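You operate a simulated robot arm through the tools that you are given. There is no shell and no other tool.

Carry out the task below with a simulated two-armed robot. There is one attempt and no reset: what you move stays moved.

## Task
Press the green finished cap's spout home, then check its height and put it back in its well.
Fine: use the lever press; leave its slide out and the gauge arm aside. Where these are worked on the way, their far stop is far enough and under half their travel is too little: gauge arm.

The check looks at the end state, three seconds after you hand in, the way a careful person would. Anything else that was tipped, shoved, dropped, spilled or broken makes it a failure. A push-on lid holds only when it is set on centred and level and pressed home; a screw cap is set on level and turned clockwise until tight.

## Robot
Two 7-joint arms with three-finger grippers on one trunk that stands fixed in place. Base frame: the origin is at the foot of the trunk, x ahead of it, y to its left, z up. Readings come in m, degrees, newtons and seconds.
The left shoulder is at [0.007, 0.154, 1.07], the right one opposite. With the tool pointing down near the work surface each hand reaches from about 0.16 to 0.6 m from the base axis, measured 20 degrees to its own side. Payload 2.69 kg a hand.
The TCP of each hand is the grasp point between the finger pads, 0.029 m short of the fingertips. In the tool frame z runs along the fingers and y along their closing line. Largest opening 0.12 m; the body of the gripper starts 0.078 m behind the TCP.
Orientation is that of the tool frame in the base frame, as a unit quaternion [x, y, z, w]. With the fingers straight down and closing along the base's y, the tool's x points along the base's -x, its y along +y and its z along -z.

## Interface
- The arms move only by the tool nudge_tool. It takes "left_series", "right_series" or both (then of equal length, played together; a hand with none holds still); each is a list of rows, each an object (a shift or turn left out is 0, a gripper value left out holds the last) with "rot": the turn, a rotation vector about the tool's x, y, z in units of 120 degrees (1.0 is 120 degrees), a list of three; "travel": the shift along the tool's x, y, z in units of 150 mm (1.0 is 150 mm), a list of three; "gripper": the closure, from 0 (fully open) to 1 (shut). In form: [{"rot": [rx, ry, rz], "travel": [dx, dy, dz], "gripper": gripper}, ...]. A call has 1 to 20 rows; each row is the pose to reach, as a shift and turn from the pose commanded when the call began, along the tool's axes at that moment. A call with a number of a shift or a turn outside -1 to 1 is refused whole. A row lasts 0.2 s, in which the tool goes at most 0.05 m and 8.6 degrees; a call with a longer step from one row to the next is refused whole, and so is a gripper value outside its range. Where a pose cannot be reached the arm comes as near as it can. A force on the tool above 50 N (or 10 N above the force at the start of the call, whichever is more), or a blocked arm, ends the call early, and 0.2 s more pass. Each finger halts on what it meets, pressing with about 28 N; the grip force reading is that of the motor and also rises with nothing between the fingers. The clock runs only during rows and for 0.2 s after the last one: add rows that repeat a pose to give the fingers time. It gives the time, the measured TCP pose, the force on the tool (base axes), the opening and the grip force at its end, in the units of the frame above (readings bear some noise), with the torque about the TCP (base axes, N m) and any sound that the robot's microphone picked up.
- Cameras (640 x 400 px; columns grow to the right, rows downward): "scene" is now at [0.1024, -0.0039, 1.2614]; the picture's right is [-0.03, -1.00, 0.00], its down [-0.18, 0.01, -0.98] and it looks along [0.98, -0.03, -0.18] (base axes); focal length 214 px, centre (320, 200). "left" rides on the left gripper at [0.063, 0, -0.104] in its tool frame; the picture's right is [0.00, 1.00, 0.00], its down [-0.83, 0.00, -0.56] and it looks along [-0.56, 0.00, 0.83] (tool axes); focal length 275 px, centre (320, 200). "right" rides on the right gripper at [0.063, 0, -0.104] in its tool frame; the picture's right is [0.00, 1.00, 0.00], its down [-0.83, 0.00, -0.56] and it looks along [-0.56, 0.00, 0.83] (tool axes); focal length 275 px, centre (320, 200). There is no depth. A picture from a camera that has moved, and an enlarged one, comes with that camera's place and axes in the base frame and with its lens.
- get_image(camera): a new picture of that camera. It takes no simulated time.
- lift_body(by): slides the trunk up (or, below 0, down) by that many m; the arms and the scene camera ride with it, the base frame stays. It gives what a move gives, with no picture.
- pan_tilt(pan, tilt): turns the head with the scene camera to pan (to the left, within 80 degrees either way) and tilt (down, from -29 to 69), counted from straight ahead of the robot. It gives what a move gives.
- enlarge(camera, box): a new picture of the part [left, top, right, bottom] of that camera's present view, enlarged. It takes no simulated time.
- sign_off(): hands the job in; it is judged then, once.

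Nothing tells you positions but the pictures and the camera data. Unless the task says otherwise, let go and move clear before handing in.

The tools are called after "Request:" as a command line: name --argument value ..., lists and objects as JSON in quotes. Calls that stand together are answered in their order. nudge_tool: Moves the arms, as the interface text tells. Its arguments: {"type":"object","properties":{"left_series":{"type":"array","items":{"type":"object","properties":{"rot":{"type":"array","items":{"type":"number"}},"travel":{"type":"array","items":{"type":"number"}},"gripper":{"type":"number"}}}},"right_series":{"type":"array","items":{"type":"object","properties":{"rot":{"type":"array","items":{"type":"number"}},"travel":{"type":"array","items":{"type":"number"}},"gripper":{"type":"number"}}}}},"required":[]} The other tools are called the same way: lift_body (by) slides the trunk up or down; pan_tilt (pan, tilt) turns the head that bears the scene camera; get_image (camera) takes a picture; enlarge (camera, box) takes an enlarged picture of a part of a camera's view; sign_off () hands the job in.

At the start:

```text
time: 0.0
left_tcp_pos: [0.2486, 0.1313, 1.2386]
left_orientation: [0.001, 1.0, 0.001, 0.0]
left_contact_force: [0.1, 0.4, -0.2]
left_wrist_torque: [-0.01, -0.01, -0.01]
left_finger_gap: 0.1201
left_gripper_force: 0.0
right_tcp_pos: [0.2612, -0.1055, 1.2147]
right_orientation: [0.0, 1.0, 0.001, 0.0]
right_contact_force: [0.1, -0.4, -0.1]
right_wrist_torque: [0.0, 0.0, 0.0]
right_finger_gap: 0.1198
right_gripper_force: 0.1
trunk travel left (down, up): [-0.431, 0.006]
head pan, tilt: [-2.0, 10.3]
```

scene: 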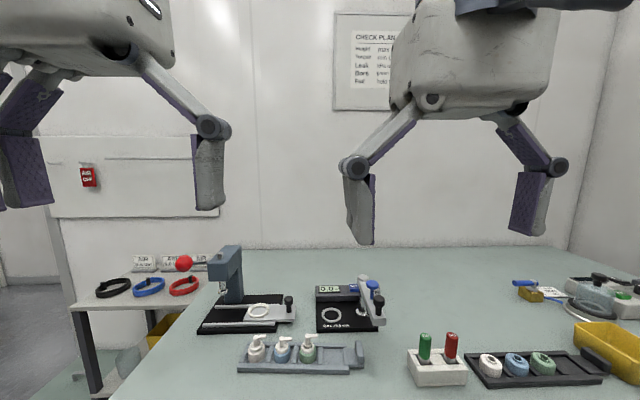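
right: 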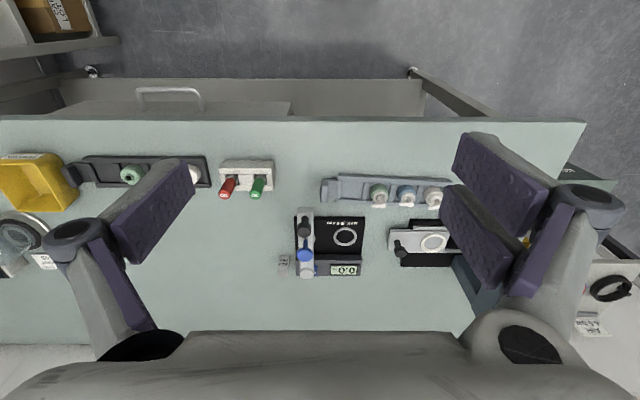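
left: 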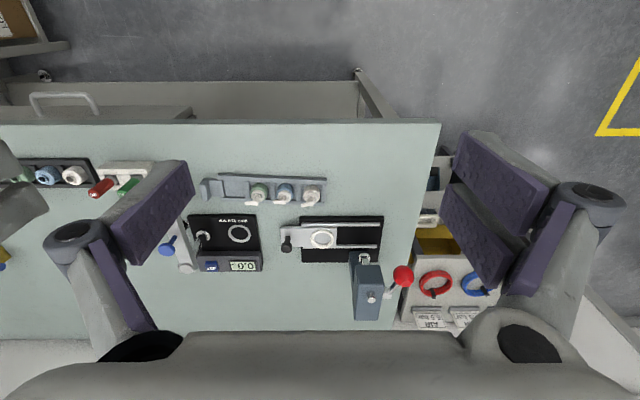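

I see a table with a lever press (red ball on its lever) on the left, a height gauge with a blue knob in the middle, a rack of three spouted caps in front of them, and other racks to the right. I'll look closer before moving anything.

Request:
pan_tilt --pan 10 --tilt 40

Request:
get_image --camera "scene"

Request:
enlarge --camera "left" --box '[180, 160, 440, 330]'

Request:
enlarge --camera "right" --box '[270, 150, 480, 290]'

```text
time: 0.9
left_tcp_pos: [0.2484, 0.132, 1.2389]
left_orientation: [0.0, 1.0, -0.001, 0.0]
left_contact_force: [0.3, 0.2, -0.1]
left_wrist_torque: [0.0, 0.0, 0.0]
left_finger_gap: 0.1201
left_gripper_force: 0.1
right_tcp_pos: [0.2609, -0.1048, 1.2151]
right_orientation: [0.0, 1.0, 0.0, 0.0]
right_contact_force: [0.0, -0.3, 0.2]
right_wrist_torque: [0.04, 0.02, 0.0]
right_finger_gap: 0.12
right_gripper_force: 0.1
trunk travel left (down, up): [-0.431, 0.006]
head pan, tilt: [10.0, 40.0]
```

```text
taken
camera scene: at [0.0932, 0.0141, 1.2142], right [0.17, -0.98, 0.0], down [-0.63, -0.11, -0.77], along [0.75, 0.13, -0.64], focal length 214 px, centre (320, 200)
```

scene: 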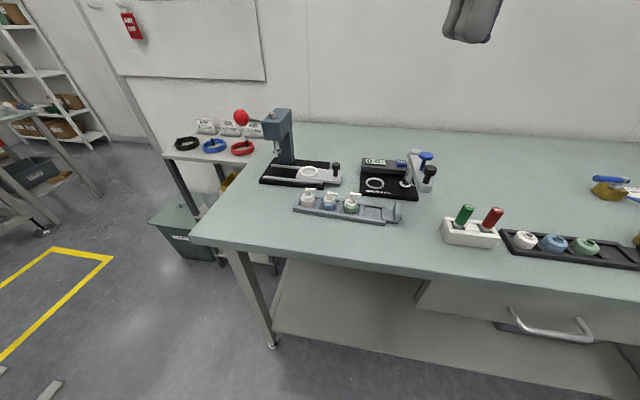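

```text
2.35 times, centred on (310, 245) of left
camera zoom: at [0.1862, 0.1333, 1.3431], right [0.0, 1.0, 0.0], down [0.83, 0.0, 0.56], along [0.56, 0.0, -0.83], focal length 648 px, centre (344, 94)
```

zoom: 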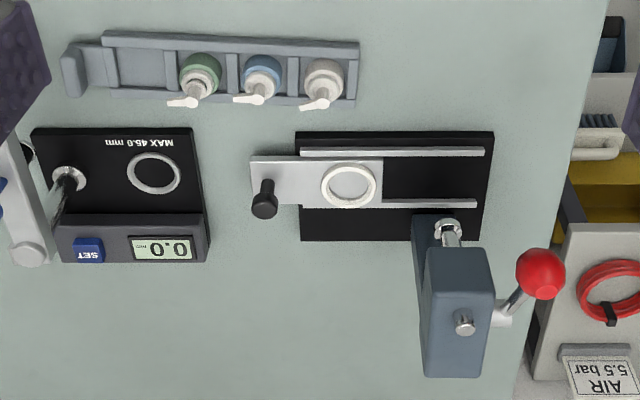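

```text
2.86 times, centred on (375, 220) of right
camera zoom: at [0.1979, -0.1048, 1.3192], right [0.0, 1.0, 0.0], down [0.83, 0.0, 0.56], along [0.56, 0.0, -0.83], focal length 786 px, centre (163, 143)
```

zoom: 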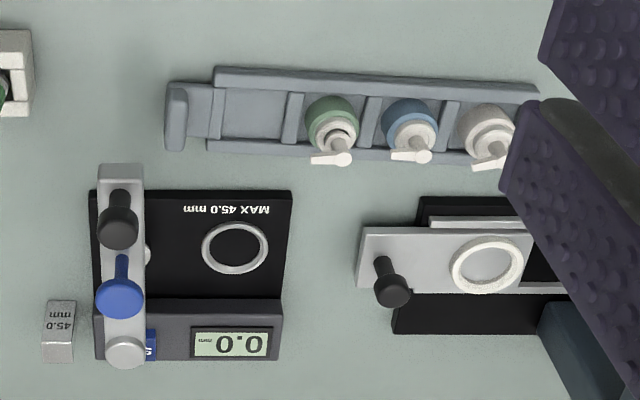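

The left rack holds three spouted caps (white, blue, green); the press slide is out with a ring nest, and the gauge arm is aside. I'll zoom in on the details and the check plan.

Request:
enlarge --camera "scene" --box '[225, 95, 345, 215]'

Request:
enlarge --camera "scene" --box '[340, 135, 460, 225]'

Request:
enlarge --camera "scene" --box '[430, 165, 640, 290]'

Request:
pan_tilt --pan -15 --tilt 0

Request:
get_image --camera "scene"

```text
3.33 times, centred on (285, 155) of scene
camera zoom: at [0.0932, 0.0141, 1.2142], right [0.17, -0.98, 0.0], down [-0.63, -0.11, -0.77], along [0.75, 0.13, -0.64], focal length 715 px, centre (437, 350)
```

zoom: 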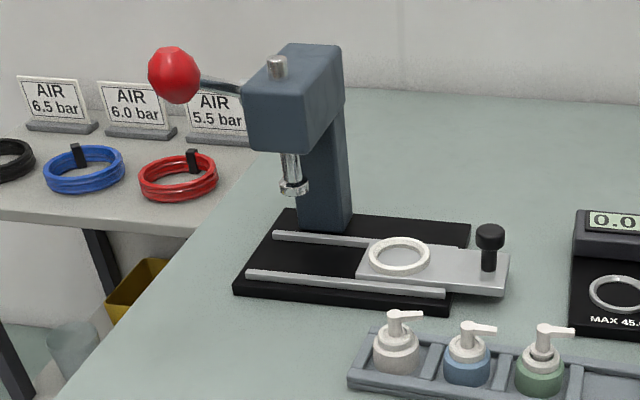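

```text
4.44 times, centred on (400, 180) of scene
camera zoom: at [0.0932, 0.0141, 1.2142], right [0.17, -0.98, 0.0], down [-0.63, -0.11, -0.77], along [0.75, 0.13, -0.64], focal length 953 px, centre (-36, 289)
```

zoom: 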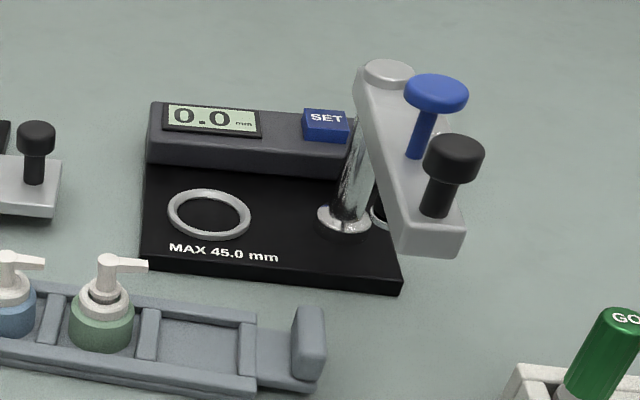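

```text
3.05 times, centred on (535, 228) of scene
camera zoom: at [0.0932, 0.0141, 1.2142], right [0.17, -0.98, 0.0], down [-0.63, -0.11, -0.77], along [0.75, 0.13, -0.64], focal length 654 px, centre (-335, 116)
```

zoom: 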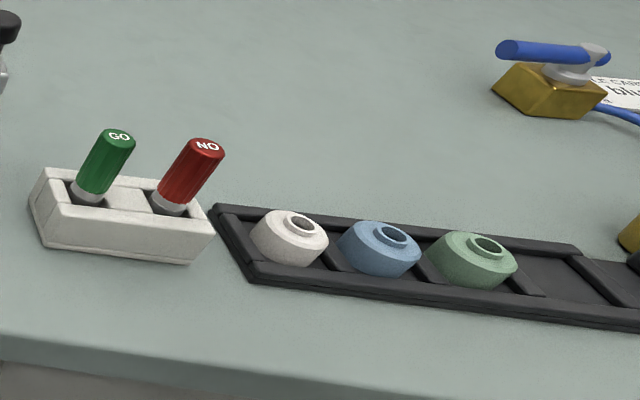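

```text
time: 2.0
left_tcp_pos: [0.2481, 0.1319, 1.2392]
left_orientation: [0.0, 1.0, 0.001, 0.0]
left_contact_force: [0.0, 0.0, 0.5]
left_wrist_torque: [-0.01, 0.01, -0.05]
left_finger_gap: 0.1201
left_gripper_force: 0.0
right_tcp_pos: [0.2595, -0.1053, 1.216]
right_orientation: [0.0, 1.0, 0.0, 0.0]
right_contact_force: [0.9, 0.2, -0.3]
right_wrist_torque: [0.0, 0.03, -0.03]
right_finger_gap: 0.1201
right_gripper_force: 0.0
trunk travel left (down, up): [-0.431, 0.006]
head pan, tilt: [-15.0, 0.0]
```

```text
taken
camera scene: at [0.0964, -0.0239, 1.2778], right [-0.26, -0.97, 0.0], down [0.0, 0.0, -1.0], along [0.97, -0.26, 0.0], focal length 214 px, centre (320, 200)
```

scene: 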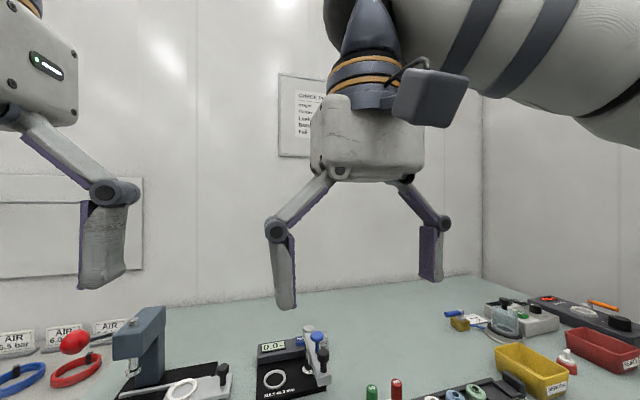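

The poster is half hidden by the arm from here. I'll turn the head back to where it was readable and enlarge.

Request:
pan_tilt --pan 0 --tilt 10

Request:
enlarge --camera "scene" --box '[310, 0, 450, 120]'

Request:
enlarge --camera "scene" --box '[180, 230, 400, 390]'

```text
time: 2.8
left_tcp_pos: [0.2485, 0.1315, 1.2385]
left_orientation: [0.0, 1.0, 0.0, 0.0]
left_contact_force: [-0.4, -0.1, -0.1]
left_wrist_torque: [0.03, 0.02, 0.02]
left_finger_gap: 0.1201
left_gripper_force: 0.1
right_tcp_pos: [0.2602, -0.1048, 1.2147]
right_orientation: [-0.001, 1.0, 0.001, 0.0]
right_contact_force: [-0.3, 0.8, -0.5]
right_wrist_torque: [0.03, -0.04, -0.01]
right_finger_gap: 0.1202
right_gripper_force: 0.0
trunk travel left (down, up): [-0.431, 0.006]
head pan, tilt: [0.0, 10.0]
```

```text
3.33 times, centred on (380, 60) of scene
camera zoom: at [0.1024, -0.0007, 1.2619], right [0.0, -1.0, 0.0], down [-0.17, 0.0, -0.98], along [0.98, 0.0, -0.17], focal length 715 px, centre (120, 667)
```

zoom: 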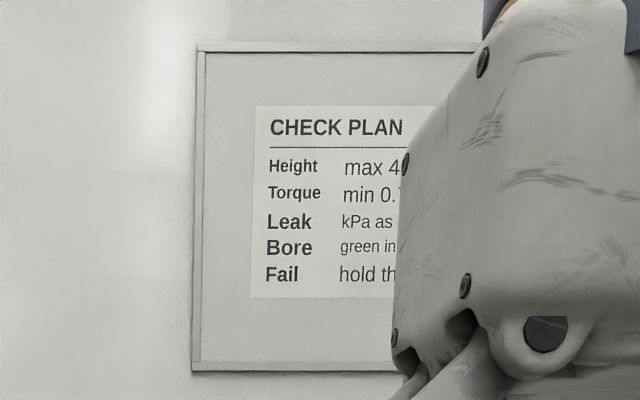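

```text
2.50 times, centred on (290, 310) of scene
camera zoom: at [0.1024, -0.0007, 1.2619], right [0.0, -1.0, 0.0], down [-0.17, 0.0, -0.98], along [0.98, 0.0, -0.17], focal length 536 px, centre (395, -75)
```

zoom: 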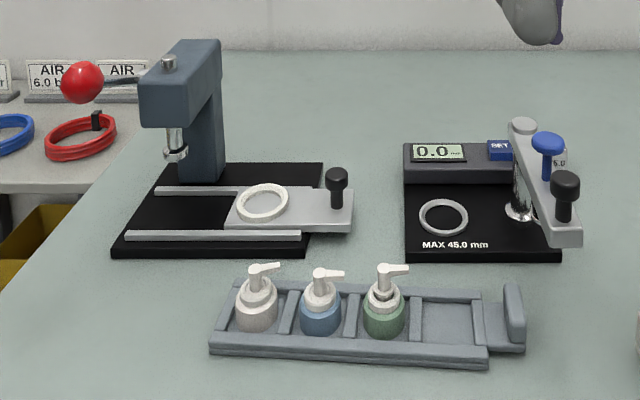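

The check plan says height max 45.0, torque min, and so on; only the height matters here. I'll take high-zoom pictures of each item from several cameras so I can triangulate their positions.

Request:
pan_tilt --pan 0 --tilt 35

Request:
get_image --camera "scene"

Request:
enlarge --camera "left" --box '[240, 170, 320, 220]'

Request:
enlarge --camera "left" --box '[280, 205, 400, 280]'

Request:
enlarge --camera "right" --box '[280, 200, 376, 290]'

Request:
enlarge --camera "right" --box '[352, 170, 432, 220]'

```text
time: 3.7
left_tcp_pos: [0.2481, 0.1315, 1.2388]
left_orientation: [0.001, 1.0, 0.0, 0.0]
left_contact_force: [-0.2, -0.3, -0.6]
left_wrist_torque: [0.02, 0.04, 0.04]
left_finger_gap: 0.12
left_gripper_force: 0.0
right_tcp_pos: [0.2611, -0.1053, 1.2153]
right_orientation: [-0.001, 1.0, 0.0, 0.0]
right_contact_force: [0.7, -0.5, 0.7]
right_wrist_torque: [0.01, 0.0, 0.03]
right_finger_gap: 0.1199
right_gripper_force: 0.0
trunk travel left (down, up): [-0.431, 0.006]
head pan, tilt: [0.0, 35.0]
```

```text
taken
camera scene: at [0.0975, -0.0006, 1.2218], right [0.0, -1.0, 0.0], down [-0.57, 0.0, -0.82], along [0.82, 0.0, -0.57], focal length 214 px, centre (320, 200)
```

scene: 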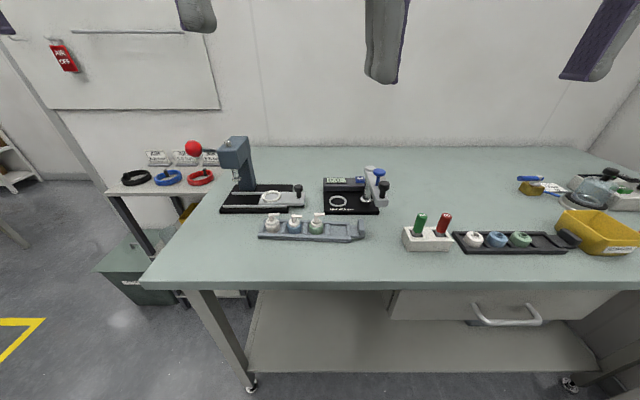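

```text
8.00 times, centred on (280, 195) of left
camera zoom: at [0.1862, 0.1333, 1.3431], right [0.0, 1.0, 0.0], down [0.83, 0.0, 0.56], along [0.56, 0.0, -0.83], focal length 2202 px, centre (640, 240)
```

zoom: 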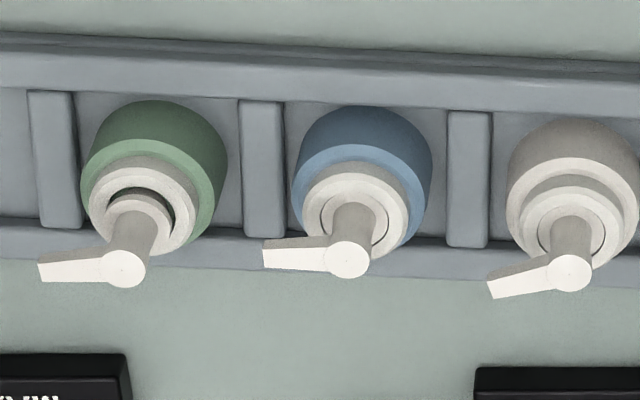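

```text
5.33 times, centred on (340, 242) of left
camera zoom: at [0.1862, 0.1333, 1.3431], right [0.0, 1.0, 0.0], down [0.83, 0.0, 0.56], along [0.56, 0.0, -0.83], focal length 1468 px, centre (213, -27)
```

zoom: 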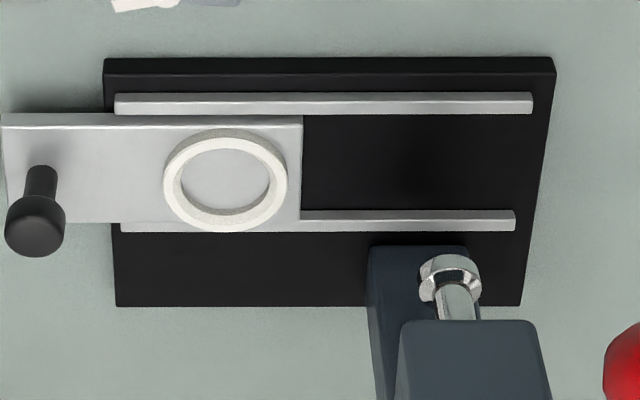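

```text
4.44 times, centred on (328, 245) of right
camera zoom: at [0.1978, -0.1048, 1.3192], right [0.0, 1.0, 0.0], down [0.83, 0.0, 0.56], along [0.56, 0.0, -0.83], focal length 1224 px, centre (284, 0)
```

zoom: 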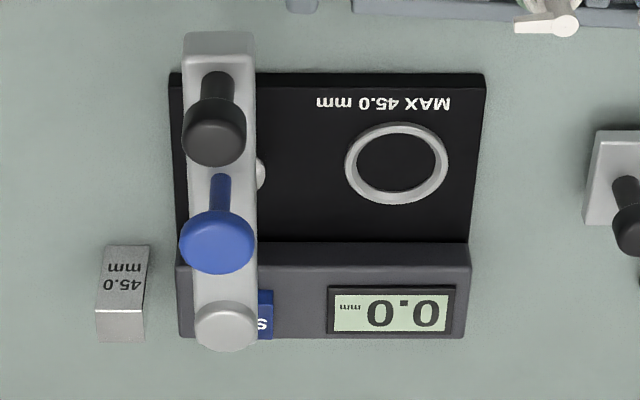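

```text
8.00 times, centred on (392, 195) of right
camera zoom: at [0.1978, -0.1048, 1.3192], right [0.0, 1.0, 0.0], down [0.83, 0.0, 0.56], along [0.56, 0.0, -0.83], focal length 2202 px, centre (-256, 240)
```

zoom: 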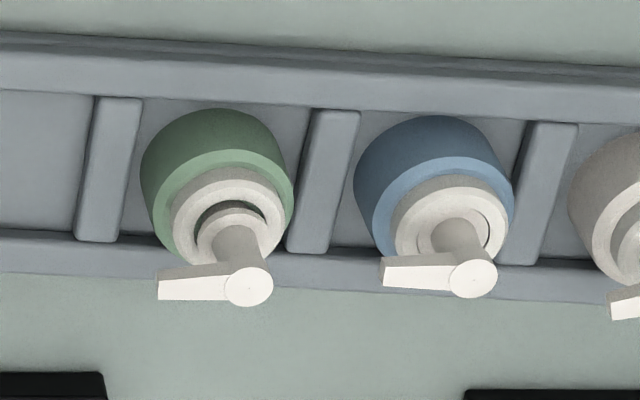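

Looking more closely at the green cap from the side, and at the press and gauge from the scene camera.

Request:
enlarge --camera "scene" --box '[256, 204, 336, 244]'

Request:
enlarge --camera "scene" --box '[216, 160, 312, 220]'

Request:
enlarge --camera "scene" --box '[316, 160, 396, 220]'

Request:
enlarge --camera "scene" --box '[180, 130, 260, 180]'

```text
8.00 times, centred on (296, 224) of scene
camera zoom: at [0.0975, -0.0006, 1.2218], right [0.0, -1.0, 0.0], down [-0.57, 0.0, -0.82], along [0.82, 0.0, -0.57], focal length 1716 px, centre (512, 8)
```

zoom: 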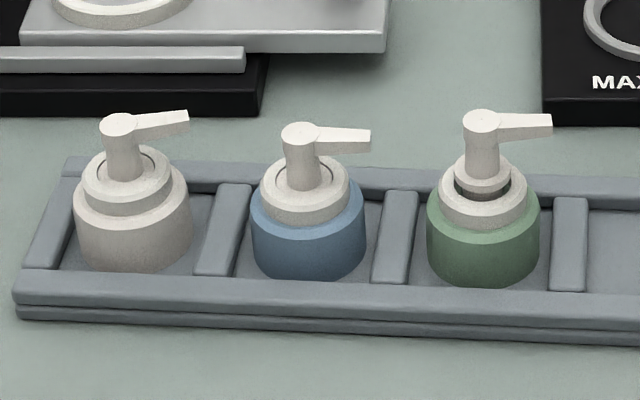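

```text
6.67 times, centred on (264, 190) of scene
camera zoom: at [0.0975, -0.0006, 1.2218], right [0.0, -1.0, 0.0], down [-0.57, 0.0, -0.82], along [0.82, 0.0, -0.57], focal length 1430 px, centre (693, 267)
```

zoom: 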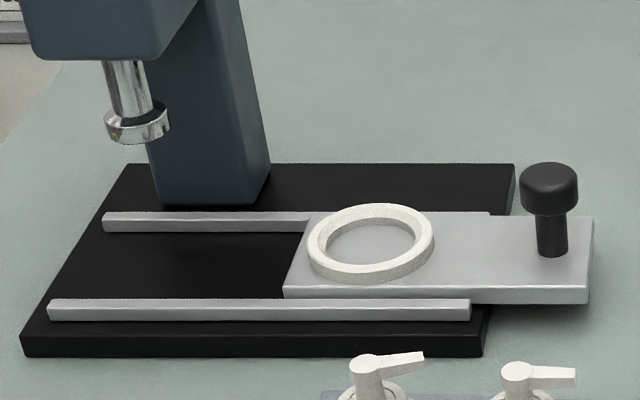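

```text
6.67 times, centred on (356, 190) of scene
camera zoom: at [0.0975, -0.0006, 1.2218], right [0.0, -1.0, 0.0], down [-0.57, 0.0, -0.82], along [0.82, 0.0, -0.57], focal length 1430 px, centre (80, 267)
```

zoom: 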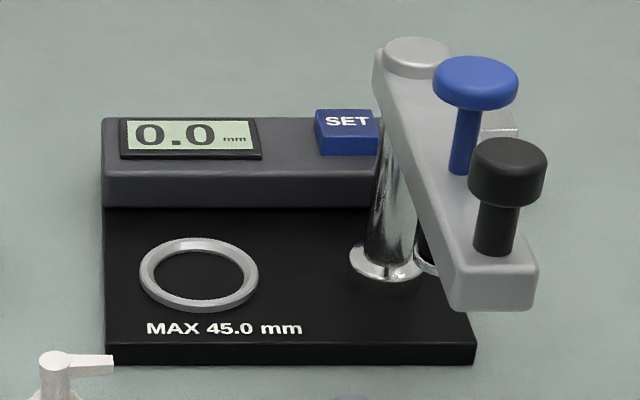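

```text
8.00 times, centred on (220, 155) of scene
camera zoom: at [0.0975, -0.0006, 1.2218], right [0.0, -1.0, 0.0], down [-0.57, 0.0, -0.82], along [0.82, 0.0, -0.57], focal length 1716 px, centre (1120, 560)
```

zoom: 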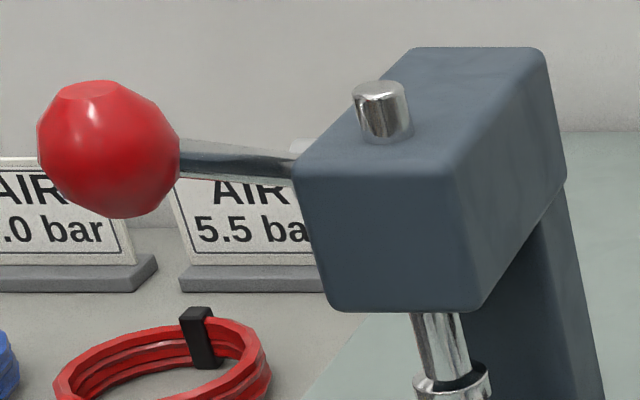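

The green cap's spout is visibly proud of its collar, with its top at about (0.490, 0.009, 0.906); the nozzle points along -y, so I'll grip across x. I'll park the right hand outward and bring the left hand forward, turned 90°, to test reach and get closer views.

Request:
nudge_tool --left_series '[{"rot": [0, 0, -0.0625], "travel": [-0.083, -0.033, 0.05]}, {"rot": [0, 0, -0.125], "travel": [-0.167, -0.067, 0.1]}, {"rot": [0, 0, -0.1875], "travel": [-0.25, -0.1, 0.15]}, {"rot": [0, 0, -0.25], "travel": [-0.333, -0.133, 0.2]}, {"rot": [0, 0, -0.3125], "travel": [-0.417, -0.167, 0.25]}, {"rot": [0, 0, -0.375], "travel": [-0.5, -0.2, 0.3]}, {"rot": [0, 0, -0.4375], "travel": [-0.583, -0.233, 0.35]}, {"rot": [0, 0, -0.5], "travel": [-0.667, -0.267, 0.4]}, {"rot": [0, 0, -0.5625], "travel": [-0.75, -0.3, 0.45]}, {"rot": [0, 0, -0.625], "travel": [-0.833, -0.333, 0.5]}, {"rot": [0, 0, -0.6875], "travel": [-0.917, -0.367, 0.55]}, {"rot": [0, 0, -0.75], "travel": [-1.0, -0.4, 0.6]}]' --right_series '[{"travel": [0, -0.083, 0]}, {"travel": [0, -0.167, 0]}, {"travel": [0, -0.25, 0]}, {"travel": [0, -0.333, 0]}, {"travel": [0, -0.417, 0]}, {"travel": [0, -0.5, 0]}, {"travel": [0, -0.583, 0]}, {"travel": [0, -0.667, 0]}, {"travel": [0, -0.75, 0]}, {"travel": [0, -0.833, 0]}, {"travel": [0, -0.917, 0]}, {"travel": [0, -1.0, 0]}]'

Request:
get_image --camera "left"

Request:
get_image --camera "scene"

```text
time: 6.3
left_tcp_pos: [0.3984, 0.0713, 1.149]
left_orientation: [0.708, -0.707, 0.001, 0.0]
left_contact_force: [-0.6, -0.1, -0.7]
left_wrist_torque: [0.01, 0.02, 0.01]
left_finger_gap: 0.1201
left_gripper_force: 0.1
right_tcp_pos: [0.2719, -0.2445, 1.1963]
right_orientation: [0.0, 1.0, 0.001, 0.0]
right_contact_force: [0.6, -1.1, 0.0]
right_wrist_torque: [0.03, 0.02, 0.01]
right_finger_gap: 0.1198
right_gripper_force: 0.1
right hand out of reach, approached as far as the arm can: row 9, 10, 11, 12
trunk travel left (down, up): [-0.431, 0.006]
head pan, tilt: [0.0, 35.0]
```

```text
taken
camera left: at [0.3998, 0.0097, 1.2525], right [-1.0, 0.0, 0.0], down [0.0, 0.83, 0.56], along [0.0, 0.56, -0.83], focal length 275 px, centre (320, 200)
```

left: 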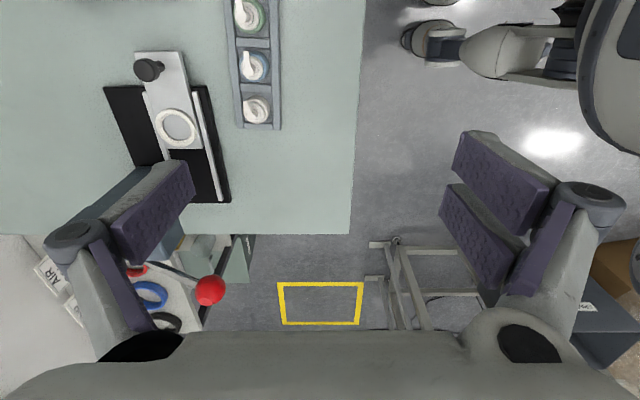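

```text
taken
camera scene: at [0.098, -0.001, 1.2216], right [0.0, -1.0, 0.0], down [-0.57, 0.0, -0.82], along [0.82, 0.0, -0.57], focal length 214 px, centre (320, 200)
```

scene: 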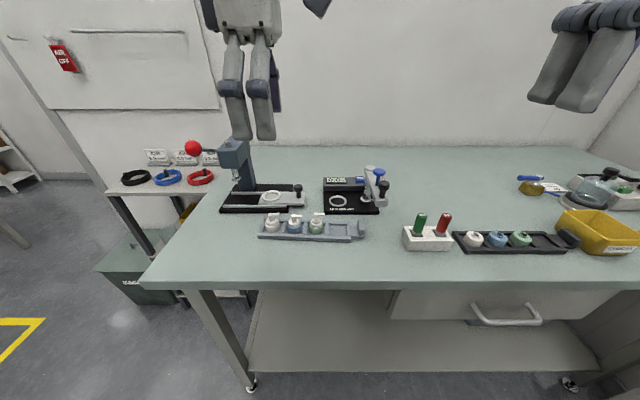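

The left arm is comfortable in this orientation (tool x now points to base -y, tool y to base -x). Next I'll hover it above the green cap with the fingers partly closed and look through its camera.

Request:
nudge_tool --left_series '[{"travel": [0.052, -0.076, 0.124], "gripper": 0.4}, {"travel": [0.103, -0.153, 0.248], "gripper": 0.4}, {"travel": [0.155, -0.229, 0.372], "gripper": 0.4}, {"travel": [0.207, -0.305, 0.496], "gripper": 0.4}, {"travel": [0.258, -0.382, 0.62], "gripper": 0.4}, {"travel": [0.31, -0.458, 0.745], "gripper": 0.4}, {"travel": [0.362, -0.535, 0.869], "gripper": 0.4}, {"travel": [0.413, -0.611, 0.993], "gripper": 0.4}, {"travel": [0.413, -0.611, 0.993], "gripper": 0.4}]'

Request:
get_image --camera "left"

Request:
enlarge --camera "left" --box '[240, 150, 400, 250]'

Request:
enlarge --camera "scene" --box '[256, 164, 376, 244]'

```text
time: 8.3
left_tcp_pos: [0.4887, 0.0092, 1.0004]
left_orientation: [-0.707, 0.707, -0.001, 0.001]
left_contact_force: [-0.2, 0.1, -0.1]
left_wrist_torque: [-0.02, 0.01, -0.04]
left_finger_gap: 0.0721
left_gripper_force: 0.0
right_tcp_pos: [0.2707, -0.2435, 1.1975]
right_orientation: [-0.001, 1.0, 0.0, 0.0]
right_contact_force: [0.1, 0.4, -0.2]
right_wrist_torque: [0.02, -0.03, -0.04]
right_finger_gap: 0.1202
right_gripper_force: 0.1
trunk travel left (down, up): [-0.431, 0.006]
head pan, tilt: [0.0, 35.0]
```

```text
taken
camera left: at [0.4895, -0.0526, 1.1042], right [-1.0, 0.0, 0.0], down [0.0, 0.83, 0.56], along [0.0, 0.56, -0.83], focal length 275 px, centre (320, 200)
```

left: 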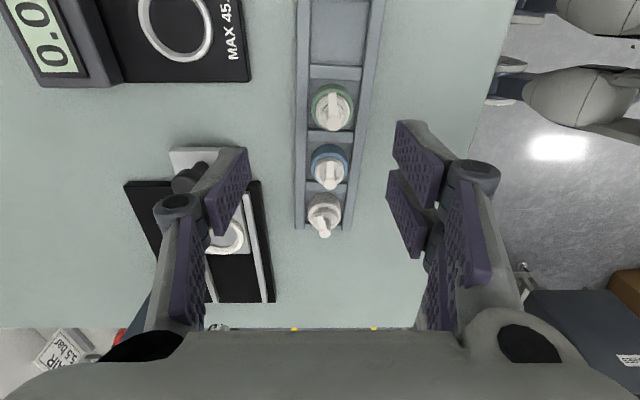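

```text
4.00 times, centred on (320, 200) of left
camera zoom: at [0.4895, -0.0526, 1.1042], right [-1.0, 0.0, 0.0], down [0.0, 0.83, 0.56], along [0.0, 0.56, -0.83], focal length 1101 px, centre (320, 200)
```

zoom: 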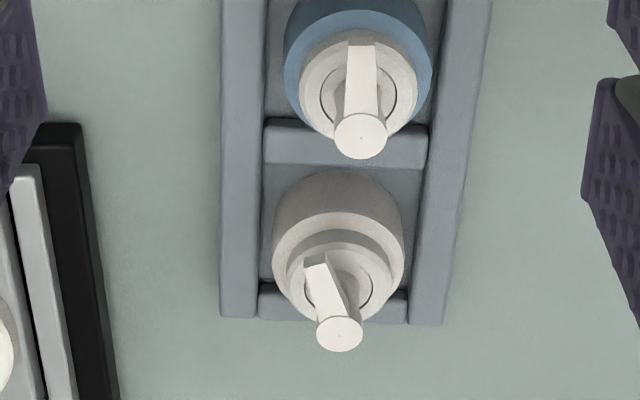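

```text
5.00 times, centred on (316, 204) of scene
camera zoom: at [0.0971, -0.0006, 1.2218], right [0.0, -1.0, 0.0], down [-0.57, 0.0, -0.82], along [0.82, 0.0, -0.57], focal length 1072 px, centre (340, 180)
```

zoom: 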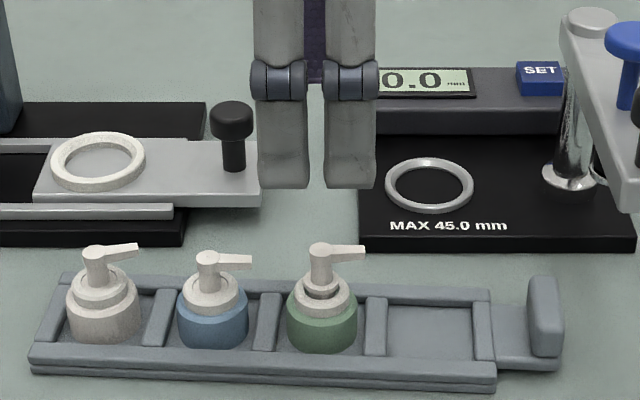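

The hand camera shows the caps in line below. I'll zoom in on the green cap and on the two ring nests from here to triangulate.

Request:
enlarge --camera "left" --box '[282, 65, 378, 125]'

Request:
enlarge --camera "left" --box '[100, 0, 260, 100]'

Request:
get_image --camera "left"

Request:
enlarge --camera "scene" --box '[292, 204, 340, 244]'

```text
6.67 times, centred on (330, 95) of left
camera zoom: at [0.4895, -0.0526, 1.1042], right [-1.0, 0.0, 0.0], down [0.0, 0.83, 0.56], along [0.0, 0.56, -0.83], focal length 1835 px, centre (253, 900)
```

zoom: 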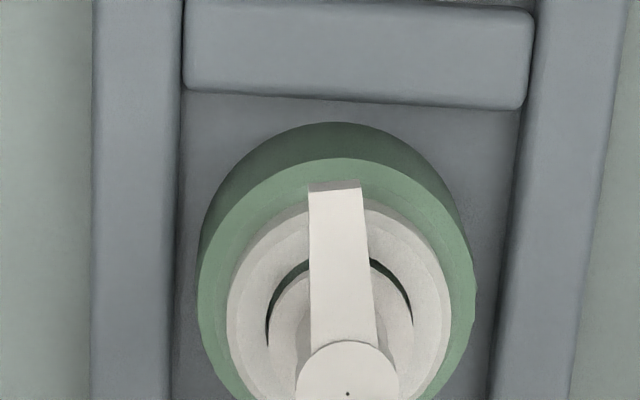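

```text
4.00 times, centred on (180, 50) of left
camera zoom: at [0.4895, -0.0526, 1.1042], right [-1.0, 0.0, 0.0], down [0.0, 0.83, 0.56], along [0.0, 0.56, -0.83], focal length 1101 px, centre (880, 800)
```

zoom: 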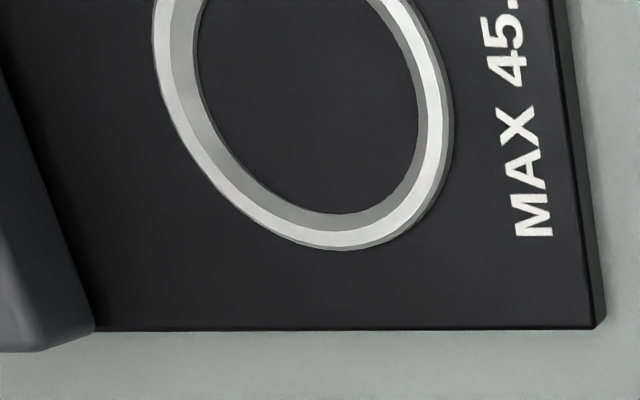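

```text
taken
camera left: at [0.4895, -0.0526, 1.1042], right [-1.0, 0.0, 0.0], down [0.0, 0.83, 0.56], along [0.0, 0.56, -0.83], focal length 275 px, centre (320, 200)
```

left: 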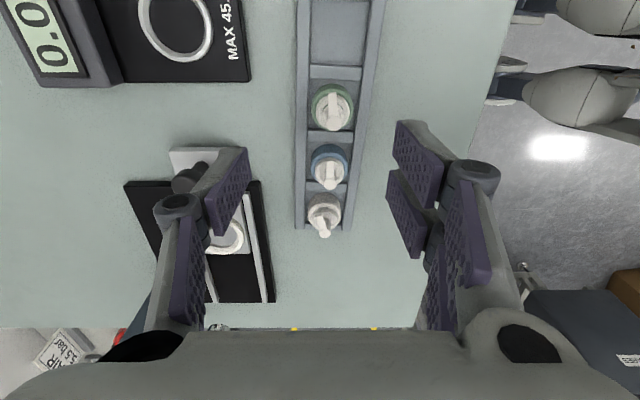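

```text
10.00 times, centred on (316, 224) of scene
camera zoom: at [0.0971, -0.0006, 1.2218], right [0.0, -1.0, 0.0], down [-0.57, 0.0, -0.82], along [0.82, 0.0, -0.57], focal length 2145 px, centre (360, -40)
```

zoom: 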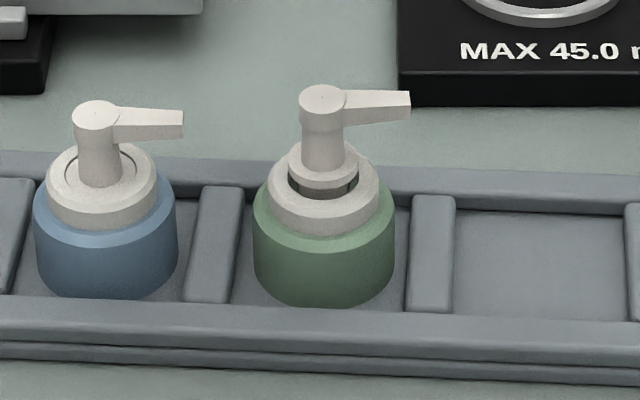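

The camera estimates disagree by several millimetres, so I'll take a second view from the same orientation, shifted toward -y and up, for a clean baseline.

Request:
nudge_tool --left_series '[{"travel": [0.0, 0, -0.2]}, {"travel": [0.0, 0, -0.4]}, {"travel": [0.2, 0, -0.4]}, {"travel": [0.4, 0, -0.4]}, {"travel": [0.4, 0, -0.4]}]'

Request:
get_image --camera "left"

Request:
enlarge --camera "left" --box '[280, 150, 376, 210]'

Request:
enlarge --camera "left" --box '[120, 50, 280, 150]'

Request:
enlarge --camera "left" --box '[160, 200, 320, 300]'

```text
time: 9.5
left_tcp_pos: [0.4691, -0.0231, 1.0598]
left_orientation: [0.707, -0.707, 0.0, -0.001]
left_contact_force: [-0.7, 0.1, 0.5]
left_wrist_torque: [0.01, 0.0, 0.01]
left_finger_gap: 0.0721
left_gripper_force: 0.0
left hand out of reach, approached as far as the arm can: row 2, 3, 4, 5
right_tcp_pos: [0.2709, -0.2433, 1.1959]
right_orientation: [0.0, 1.0, 0.001, 0.0]
right_contact_force: [-0.5, 0.0, 0.3]
right_wrist_torque: [0.01, -0.02, -0.02]
right_finger_gap: 0.1202
right_gripper_force: 0.0
trunk travel left (down, up): [-0.431, 0.006]
head pan, tilt: [0.0, 35.0]
```

```text
taken
camera left: at [0.47, -0.0844, 1.1639], right [-1.0, 0.0, 0.0], down [0.0, 0.83, 0.56], along [0.0, 0.56, -0.83], focal length 275 px, centre (320, 200)
```

left: 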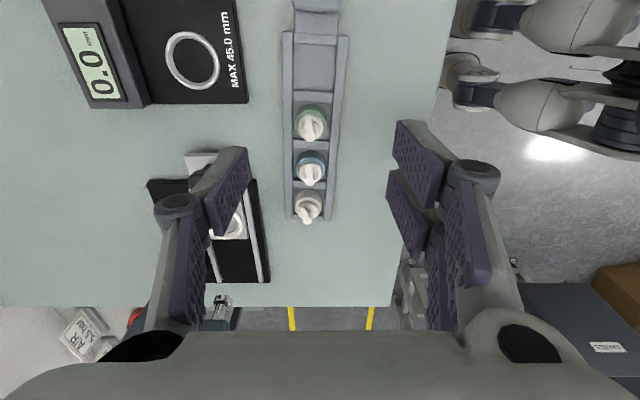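

```text
6.67 times, centred on (328, 180) of left
camera zoom: at [0.47, -0.0844, 1.1639], right [-1.0, 0.0, 0.0], down [0.0, 0.83, 0.56], along [0.0, 0.56, -0.83], focal length 1835 px, centre (267, 333)
```

zoom: 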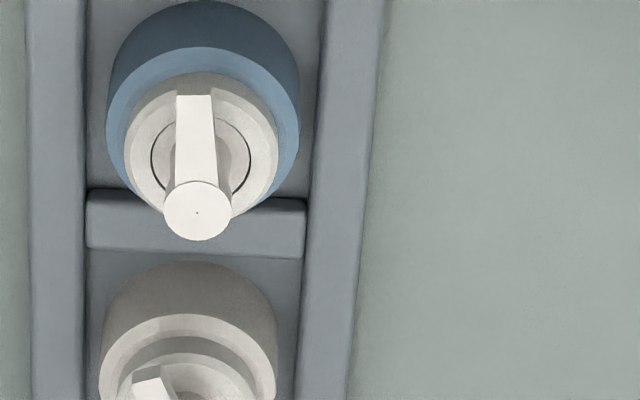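

```text
4.00 times, centred on (200, 100) of left
camera zoom: at [0.47, -0.0844, 1.1639], right [-1.0, 0.0, 0.0], down [0.0, 0.83, 0.56], along [0.0, 0.56, -0.83], focal length 1101 px, centre (800, 600)
```

zoom: 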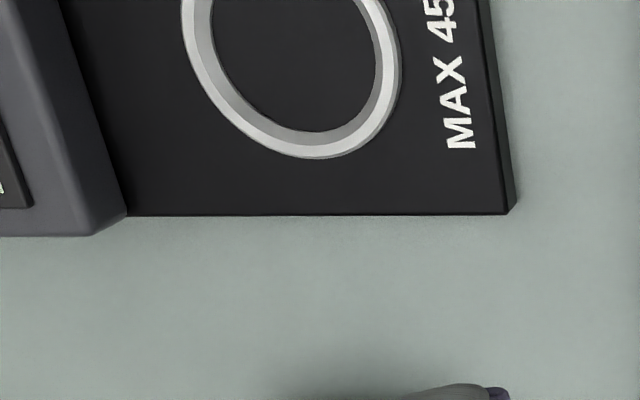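

```text
4.00 times, centred on (240, 250) of left
camera zoom: at [0.47, -0.0844, 1.1639], right [-1.0, 0.0, 0.0], down [0.0, 0.83, 0.56], along [0.0, 0.56, -0.83], focal length 1101 px, centre (640, 0)
```

zoom: 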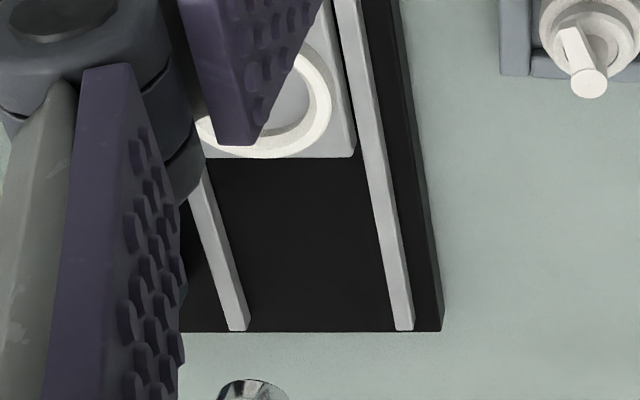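

Reach shrinks with height: the arm stopped short at z≈1.06, so far targets will need a tilted tool. To fix heights exactly, I'll close the left fingers and gently touch a bare patch of table in front of the rack.

Request:
nudge_tool --left_series '[{"travel": [-0.1, 0.23, 0.0], "gripper": 0.7}, {"travel": [-0.3, 0.46, 0.0], "gripper": 1.0}, {"travel": [-0.5, 0.46, 0.1], "gripper": 1.0}, {"travel": [-0.69, 0.46, 0.25], "gripper": 1.0}, {"travel": [-0.69, 0.46, 0.5], "gripper": 1.0}, {"travel": [-0.69, 0.46, 0.7], "gripper": 1.0}, {"travel": [-0.69, 0.46, 0.7], "gripper": 1.0}]'

Request:
get_image --camera "scene"

Request:
get_image --camera "left"

```text
time: 11.1
left_tcp_pos: [0.3999, 0.0813, 0.9552]
left_orientation: [0.707, -0.707, 0.0, 0.0]
left_contact_force: [-0.1, 0.4, 0.1]
left_wrist_torque: [-0.03, -0.01, 0.01]
left_finger_gap: 0.0001
left_gripper_force: 28.3
right_tcp_pos: [0.271, -0.2436, 1.1976]
right_orientation: [0.0, 1.0, 0.001, 0.001]
right_contact_force: [0.5, -0.2, 0.0]
right_wrist_torque: [-0.01, 0.02, -0.01]
right_finger_gap: 0.1202
right_gripper_force: 0.0
trunk travel left (down, up): [-0.431, 0.006]
head pan, tilt: [0.0, 35.0]
```

```text
taken
camera scene: at [0.0973, -0.0007, 1.2218], right [0.0, -1.0, 0.0], down [-0.57, 0.0, -0.82], along [0.82, 0.0, -0.57], focal length 214 px, centre (320, 200)
```

scene: 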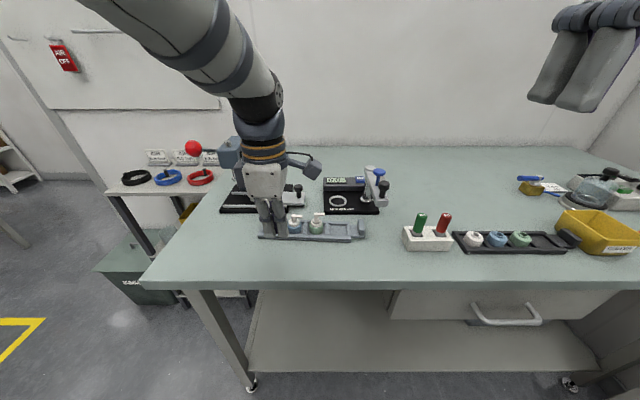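

```text
taken
camera left: at [0.4007, 0.0203, 1.0582], right [-1.0, 0.0, 0.0], down [0.0, 0.83, 0.56], along [0.0, 0.56, -0.83], focal length 275 px, centre (320, 200)
```

left: 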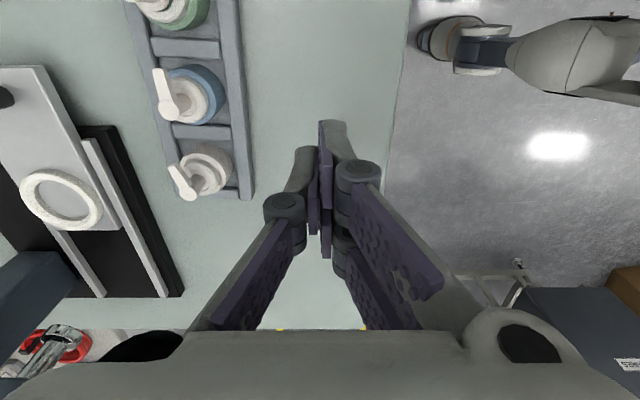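

The command frame followed the actual pose. Now I'll lower the closed fingertips slowly onto the bare table; contact force will stop the move.

Request:
nudge_tool --left_series '[{"travel": [0, 0, 0.15]}, {"travel": [0, 0, 0.3]}, {"travel": [0, 0, 0.32]}, {"travel": [0, 0, 0.34]}, {"travel": [0, 0, 0.36]}, {"travel": [0, 0, 0.38]}, {"travel": [0, 0, 0.4]}, {"travel": [0, 0, 0.42]}, {"travel": [0, 0, 0.44]}, {"travel": [0, 0, 0.46]}, {"travel": [0, 0, 0.48]}, {"travel": [0, 0, 0.5]}, {"travel": [0, 0, 0.52]}, {"travel": [0, 0, 0.54]}, {"travel": [0, 0, 0.56]}, {"travel": [0, 0, 0.58]}]'

Request:
get_image --camera "left"

Request:
enlarge --camera "scene" --box '[236, 180, 316, 250]'

```text
time: 13.8
left_tcp_pos: [0.4006, 0.0816, 0.8857]
left_orientation: [0.708, -0.706, 0.005, -0.006]
left_contact_force: [-15.8, 2.1, 42.0]
left_wrist_torque: [0.14, 0.64, 0.01]
left_finger_gap: 0.0002
left_gripper_force: 28.1
right_tcp_pos: [0.267, -0.2438, 1.198]
right_orientation: [0.0, 1.0, 0.001, 0.003]
right_contact_force: [-1.3, 0.3, 0.7]
right_wrist_torque: [0.0, -0.02, -0.01]
right_finger_gap: 0.1198
right_gripper_force: 0.1
trunk travel left (down, up): [-0.431, 0.006]
head pan, tilt: [0.0, 35.0]
stopped in row 13 (left hand): the force on the tool passed its limit at 55 N (the readings are from after the stop); the commanded pose is now the measured one
```

```text
taken
camera left: at [0.3993, 0.0198, 0.9897], right [-1.0, 0.0, -0.02], down [-0.01, 0.83, 0.56], along [0.01, 0.56, -0.83], focal length 275 px, centre (320, 200)
```

left: 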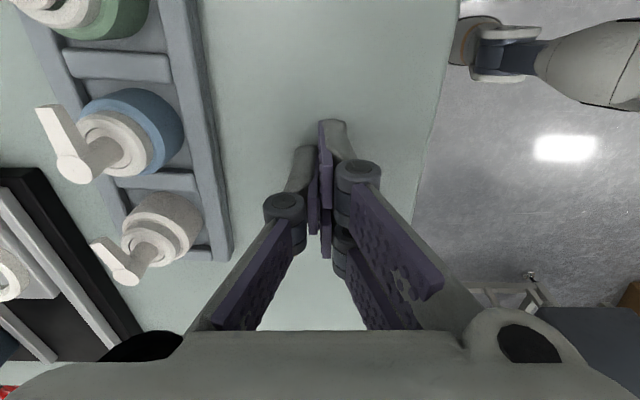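

```text
5.71 times, centred on (276, 215) of scene
camera zoom: at [0.0928, -0.001, 1.2225], right [0.0, -1.0, 0.0], down [-0.57, 0.0, -0.82], along [0.82, 0.0, -0.57], focal length 1226 px, centre (571, 114)
```

zoom: 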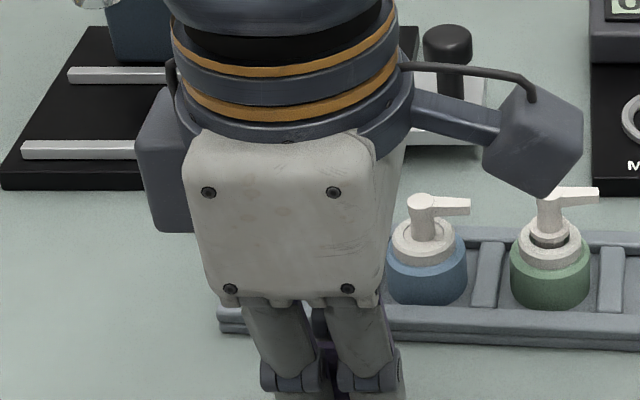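

Contact at TCP z≈0.886 puts the table at about z=0.857, so everything is roughly 1 cm higher than my first estimate. I'll lift off and square up the orientation.

Request:
nudge_tool --left_series '[{"travel": [0, 0, -0.1], "rot": [-0.0075, 0, 0.001]}, {"travel": [0, 0, -0.3], "rot": [-0.0075, 0, 0.001]}, {"travel": [0, 0, -0.6], "rot": [-0.0075, 0, 0.001]}, {"travel": [0, 0, -0.6], "rot": [-0.0075, 0, 0.001]}]'

Request:
get_image --camera "left"

Request:
enlarge --camera "scene" --box '[236, 160, 396, 260]'

```text
time: 14.8
left_tcp_pos: [0.4006, 0.0826, 0.9649]
left_orientation: [0.709, -0.705, -0.005, 0.014]
left_contact_force: [0.5, 0.1, 0.8]
left_wrist_torque: [-0.01, 0.02, 0.01]
left_finger_gap: 0.0
left_gripper_force: 28.7
right_tcp_pos: [0.2722, -0.2441, 1.1947]
right_orientation: [0.0, 1.0, 0.0, -0.001]
right_contact_force: [0.3, 0.5, -0.4]
right_wrist_torque: [0.01, 0.02, -0.01]
right_finger_gap: 0.12
right_gripper_force: 0.0
trunk travel left (down, up): [-0.431, 0.006]
head pan, tilt: [0.0, 35.0]
```

```text
taken
camera left: at [0.4046, 0.0218, 1.0696], right [-1.0, 0.0, 0.03], down [0.01, 0.84, 0.55], along [-0.02, 0.55, -0.84], focal length 275 px, centre (320, 200)
```

left: 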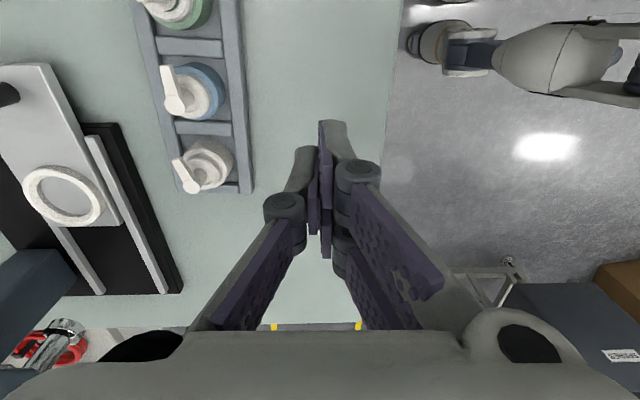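

```text
4.00 times, centred on (316, 210) of scene
camera zoom: at [0.1023, 0.0129, 1.2435], right [0.14, -0.99, 0.0], down [-0.36, -0.05, -0.93], along [0.92, 0.13, -0.36], focal length 858 px, centre (336, 160)
```

zoom: 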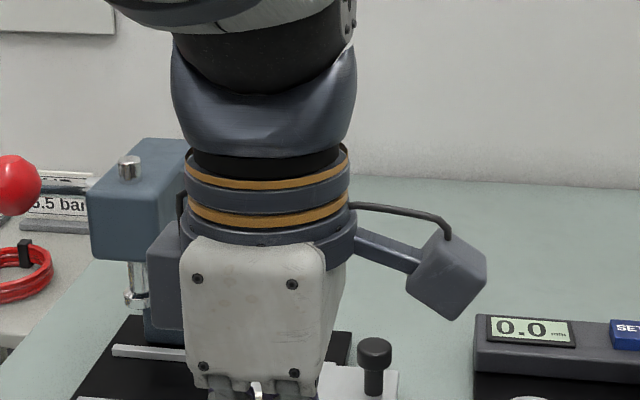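

Odd: the scene camera pose shifted and the tool isn't quite level; something may still be settling. I'll wait a moment and re-read.

Request:
nudge_tool --left_series '[{"travel": [0, 0, 0]}, {"travel": [0, 0, 0]}, {"travel": [0, 0, 0]}]'

Request:
get_image --camera "scene"

```text
time: 15.7
left_tcp_pos: [0.3998, 0.082, 0.9666]
left_orientation: [0.708, -0.706, -0.005, 0.011]
left_contact_force: [-0.1, 0.2, -0.3]
left_wrist_torque: [-0.03, 0.02, 0.0]
left_finger_gap: 0.0
left_gripper_force: 28.9
right_tcp_pos: [0.2714, -0.2429, 1.1954]
right_orientation: [0.0, 1.0, 0.0, 0.0]
right_contact_force: [-0.2, -0.6, 0.9]
right_wrist_torque: [0.0, -0.01, 0.04]
right_finger_gap: 0.12
right_gripper_force: 0.2
trunk travel left (down, up): [-0.431, 0.006]
head pan, tilt: [0.0, 35.0]
```

```text
taken
camera scene: at [0.1016, 0.0128, 1.2446], right [0.14, -0.99, 0.0], down [-0.35, -0.05, -0.94], along [0.93, 0.14, -0.35], focal length 214 px, centre (320, 200)
```

scene: 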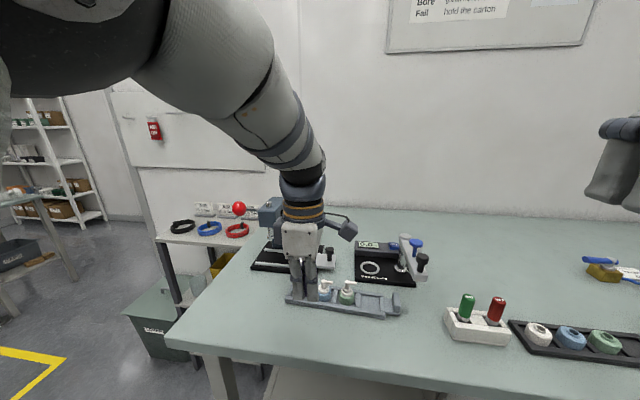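

The left elbow has nudged the head, which shifts the camera and tilts the tool. I'll move the left hand forward and outward to free it.

Request:
nudge_tool --left_series '[{"travel": [0.0, -0.1, -0.1]}, {"travel": [0.0, -0.25, -0.2]}, {"travel": [0.0, -0.4, -0.23]}, {"travel": [0.1, -0.5, -0.23]}, {"travel": [0.1, -0.5, -0.23]}]'

Request:
pan_tilt --pan 0 --tilt 36

Request:
get_image --camera "scene"

Request:
get_image --camera "right"

```text
time: 16.9
left_tcp_pos: [0.4772, 0.0644, 1.0055]
left_orientation: [-0.706, 0.708, 0.003, -0.002]
left_contact_force: [-0.3, 0.1, 0.0]
left_wrist_torque: [0.02, -0.01, 0.03]
left_finger_gap: 0.0002
left_gripper_force: 28.4
right_tcp_pos: [0.2709, -0.2431, 1.1965]
right_orientation: [0.0, 1.0, 0.0, 0.0]
right_contact_force: [0.5, -0.1, -0.3]
right_wrist_torque: [0.01, 0.0, -0.01]
right_finger_gap: 0.1199
right_gripper_force: 0.0
trunk travel left (down, up): [-0.431, 0.006]
head pan, tilt: [0.0, 35.0]
```

```text
time: 17.5
left_tcp_pos: [0.4778, 0.0659, 1.0058]
left_orientation: [-0.707, 0.708, 0.003, -0.003]
left_contact_force: [0.1, -0.5, 0.1]
left_wrist_torque: [0.02, 0.0, -0.01]
left_finger_gap: 0.0
left_gripper_force: 28.6
right_tcp_pos: [0.2708, -0.2442, 1.1962]
right_orientation: [0.0, 1.0, 0.0, 0.0]
right_contact_force: [0.4, 0.0, -0.4]
right_wrist_torque: [-0.03, 0.0, 0.01]
right_finger_gap: 0.1197
right_gripper_force: 0.0
trunk travel left (down, up): [-0.431, 0.006]
head pan, tilt: [0.0, 36.0]
```

```text
taken
camera scene: at [0.097, -0.0006, 1.2202], right [0.0, -1.0, 0.0], down [-0.59, 0.0, -0.81], along [0.81, 0.0, -0.59], focal length 214 px, centre (320, 200)
```

scene: 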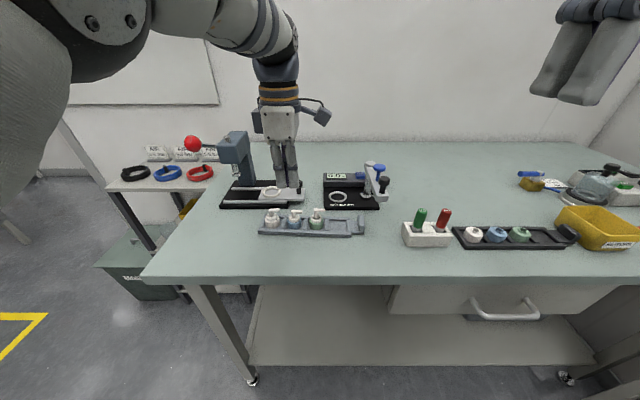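

```text
taken
camera right: at [0.2082, -0.2431, 1.3008], right [0.0, 1.0, 0.0], down [0.83, 0.0, 0.56], along [0.56, 0.0, -0.83], focal length 275 px, centre (320, 200)
```

right: 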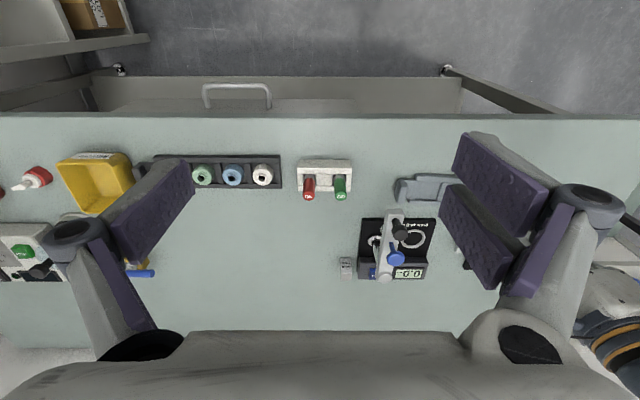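

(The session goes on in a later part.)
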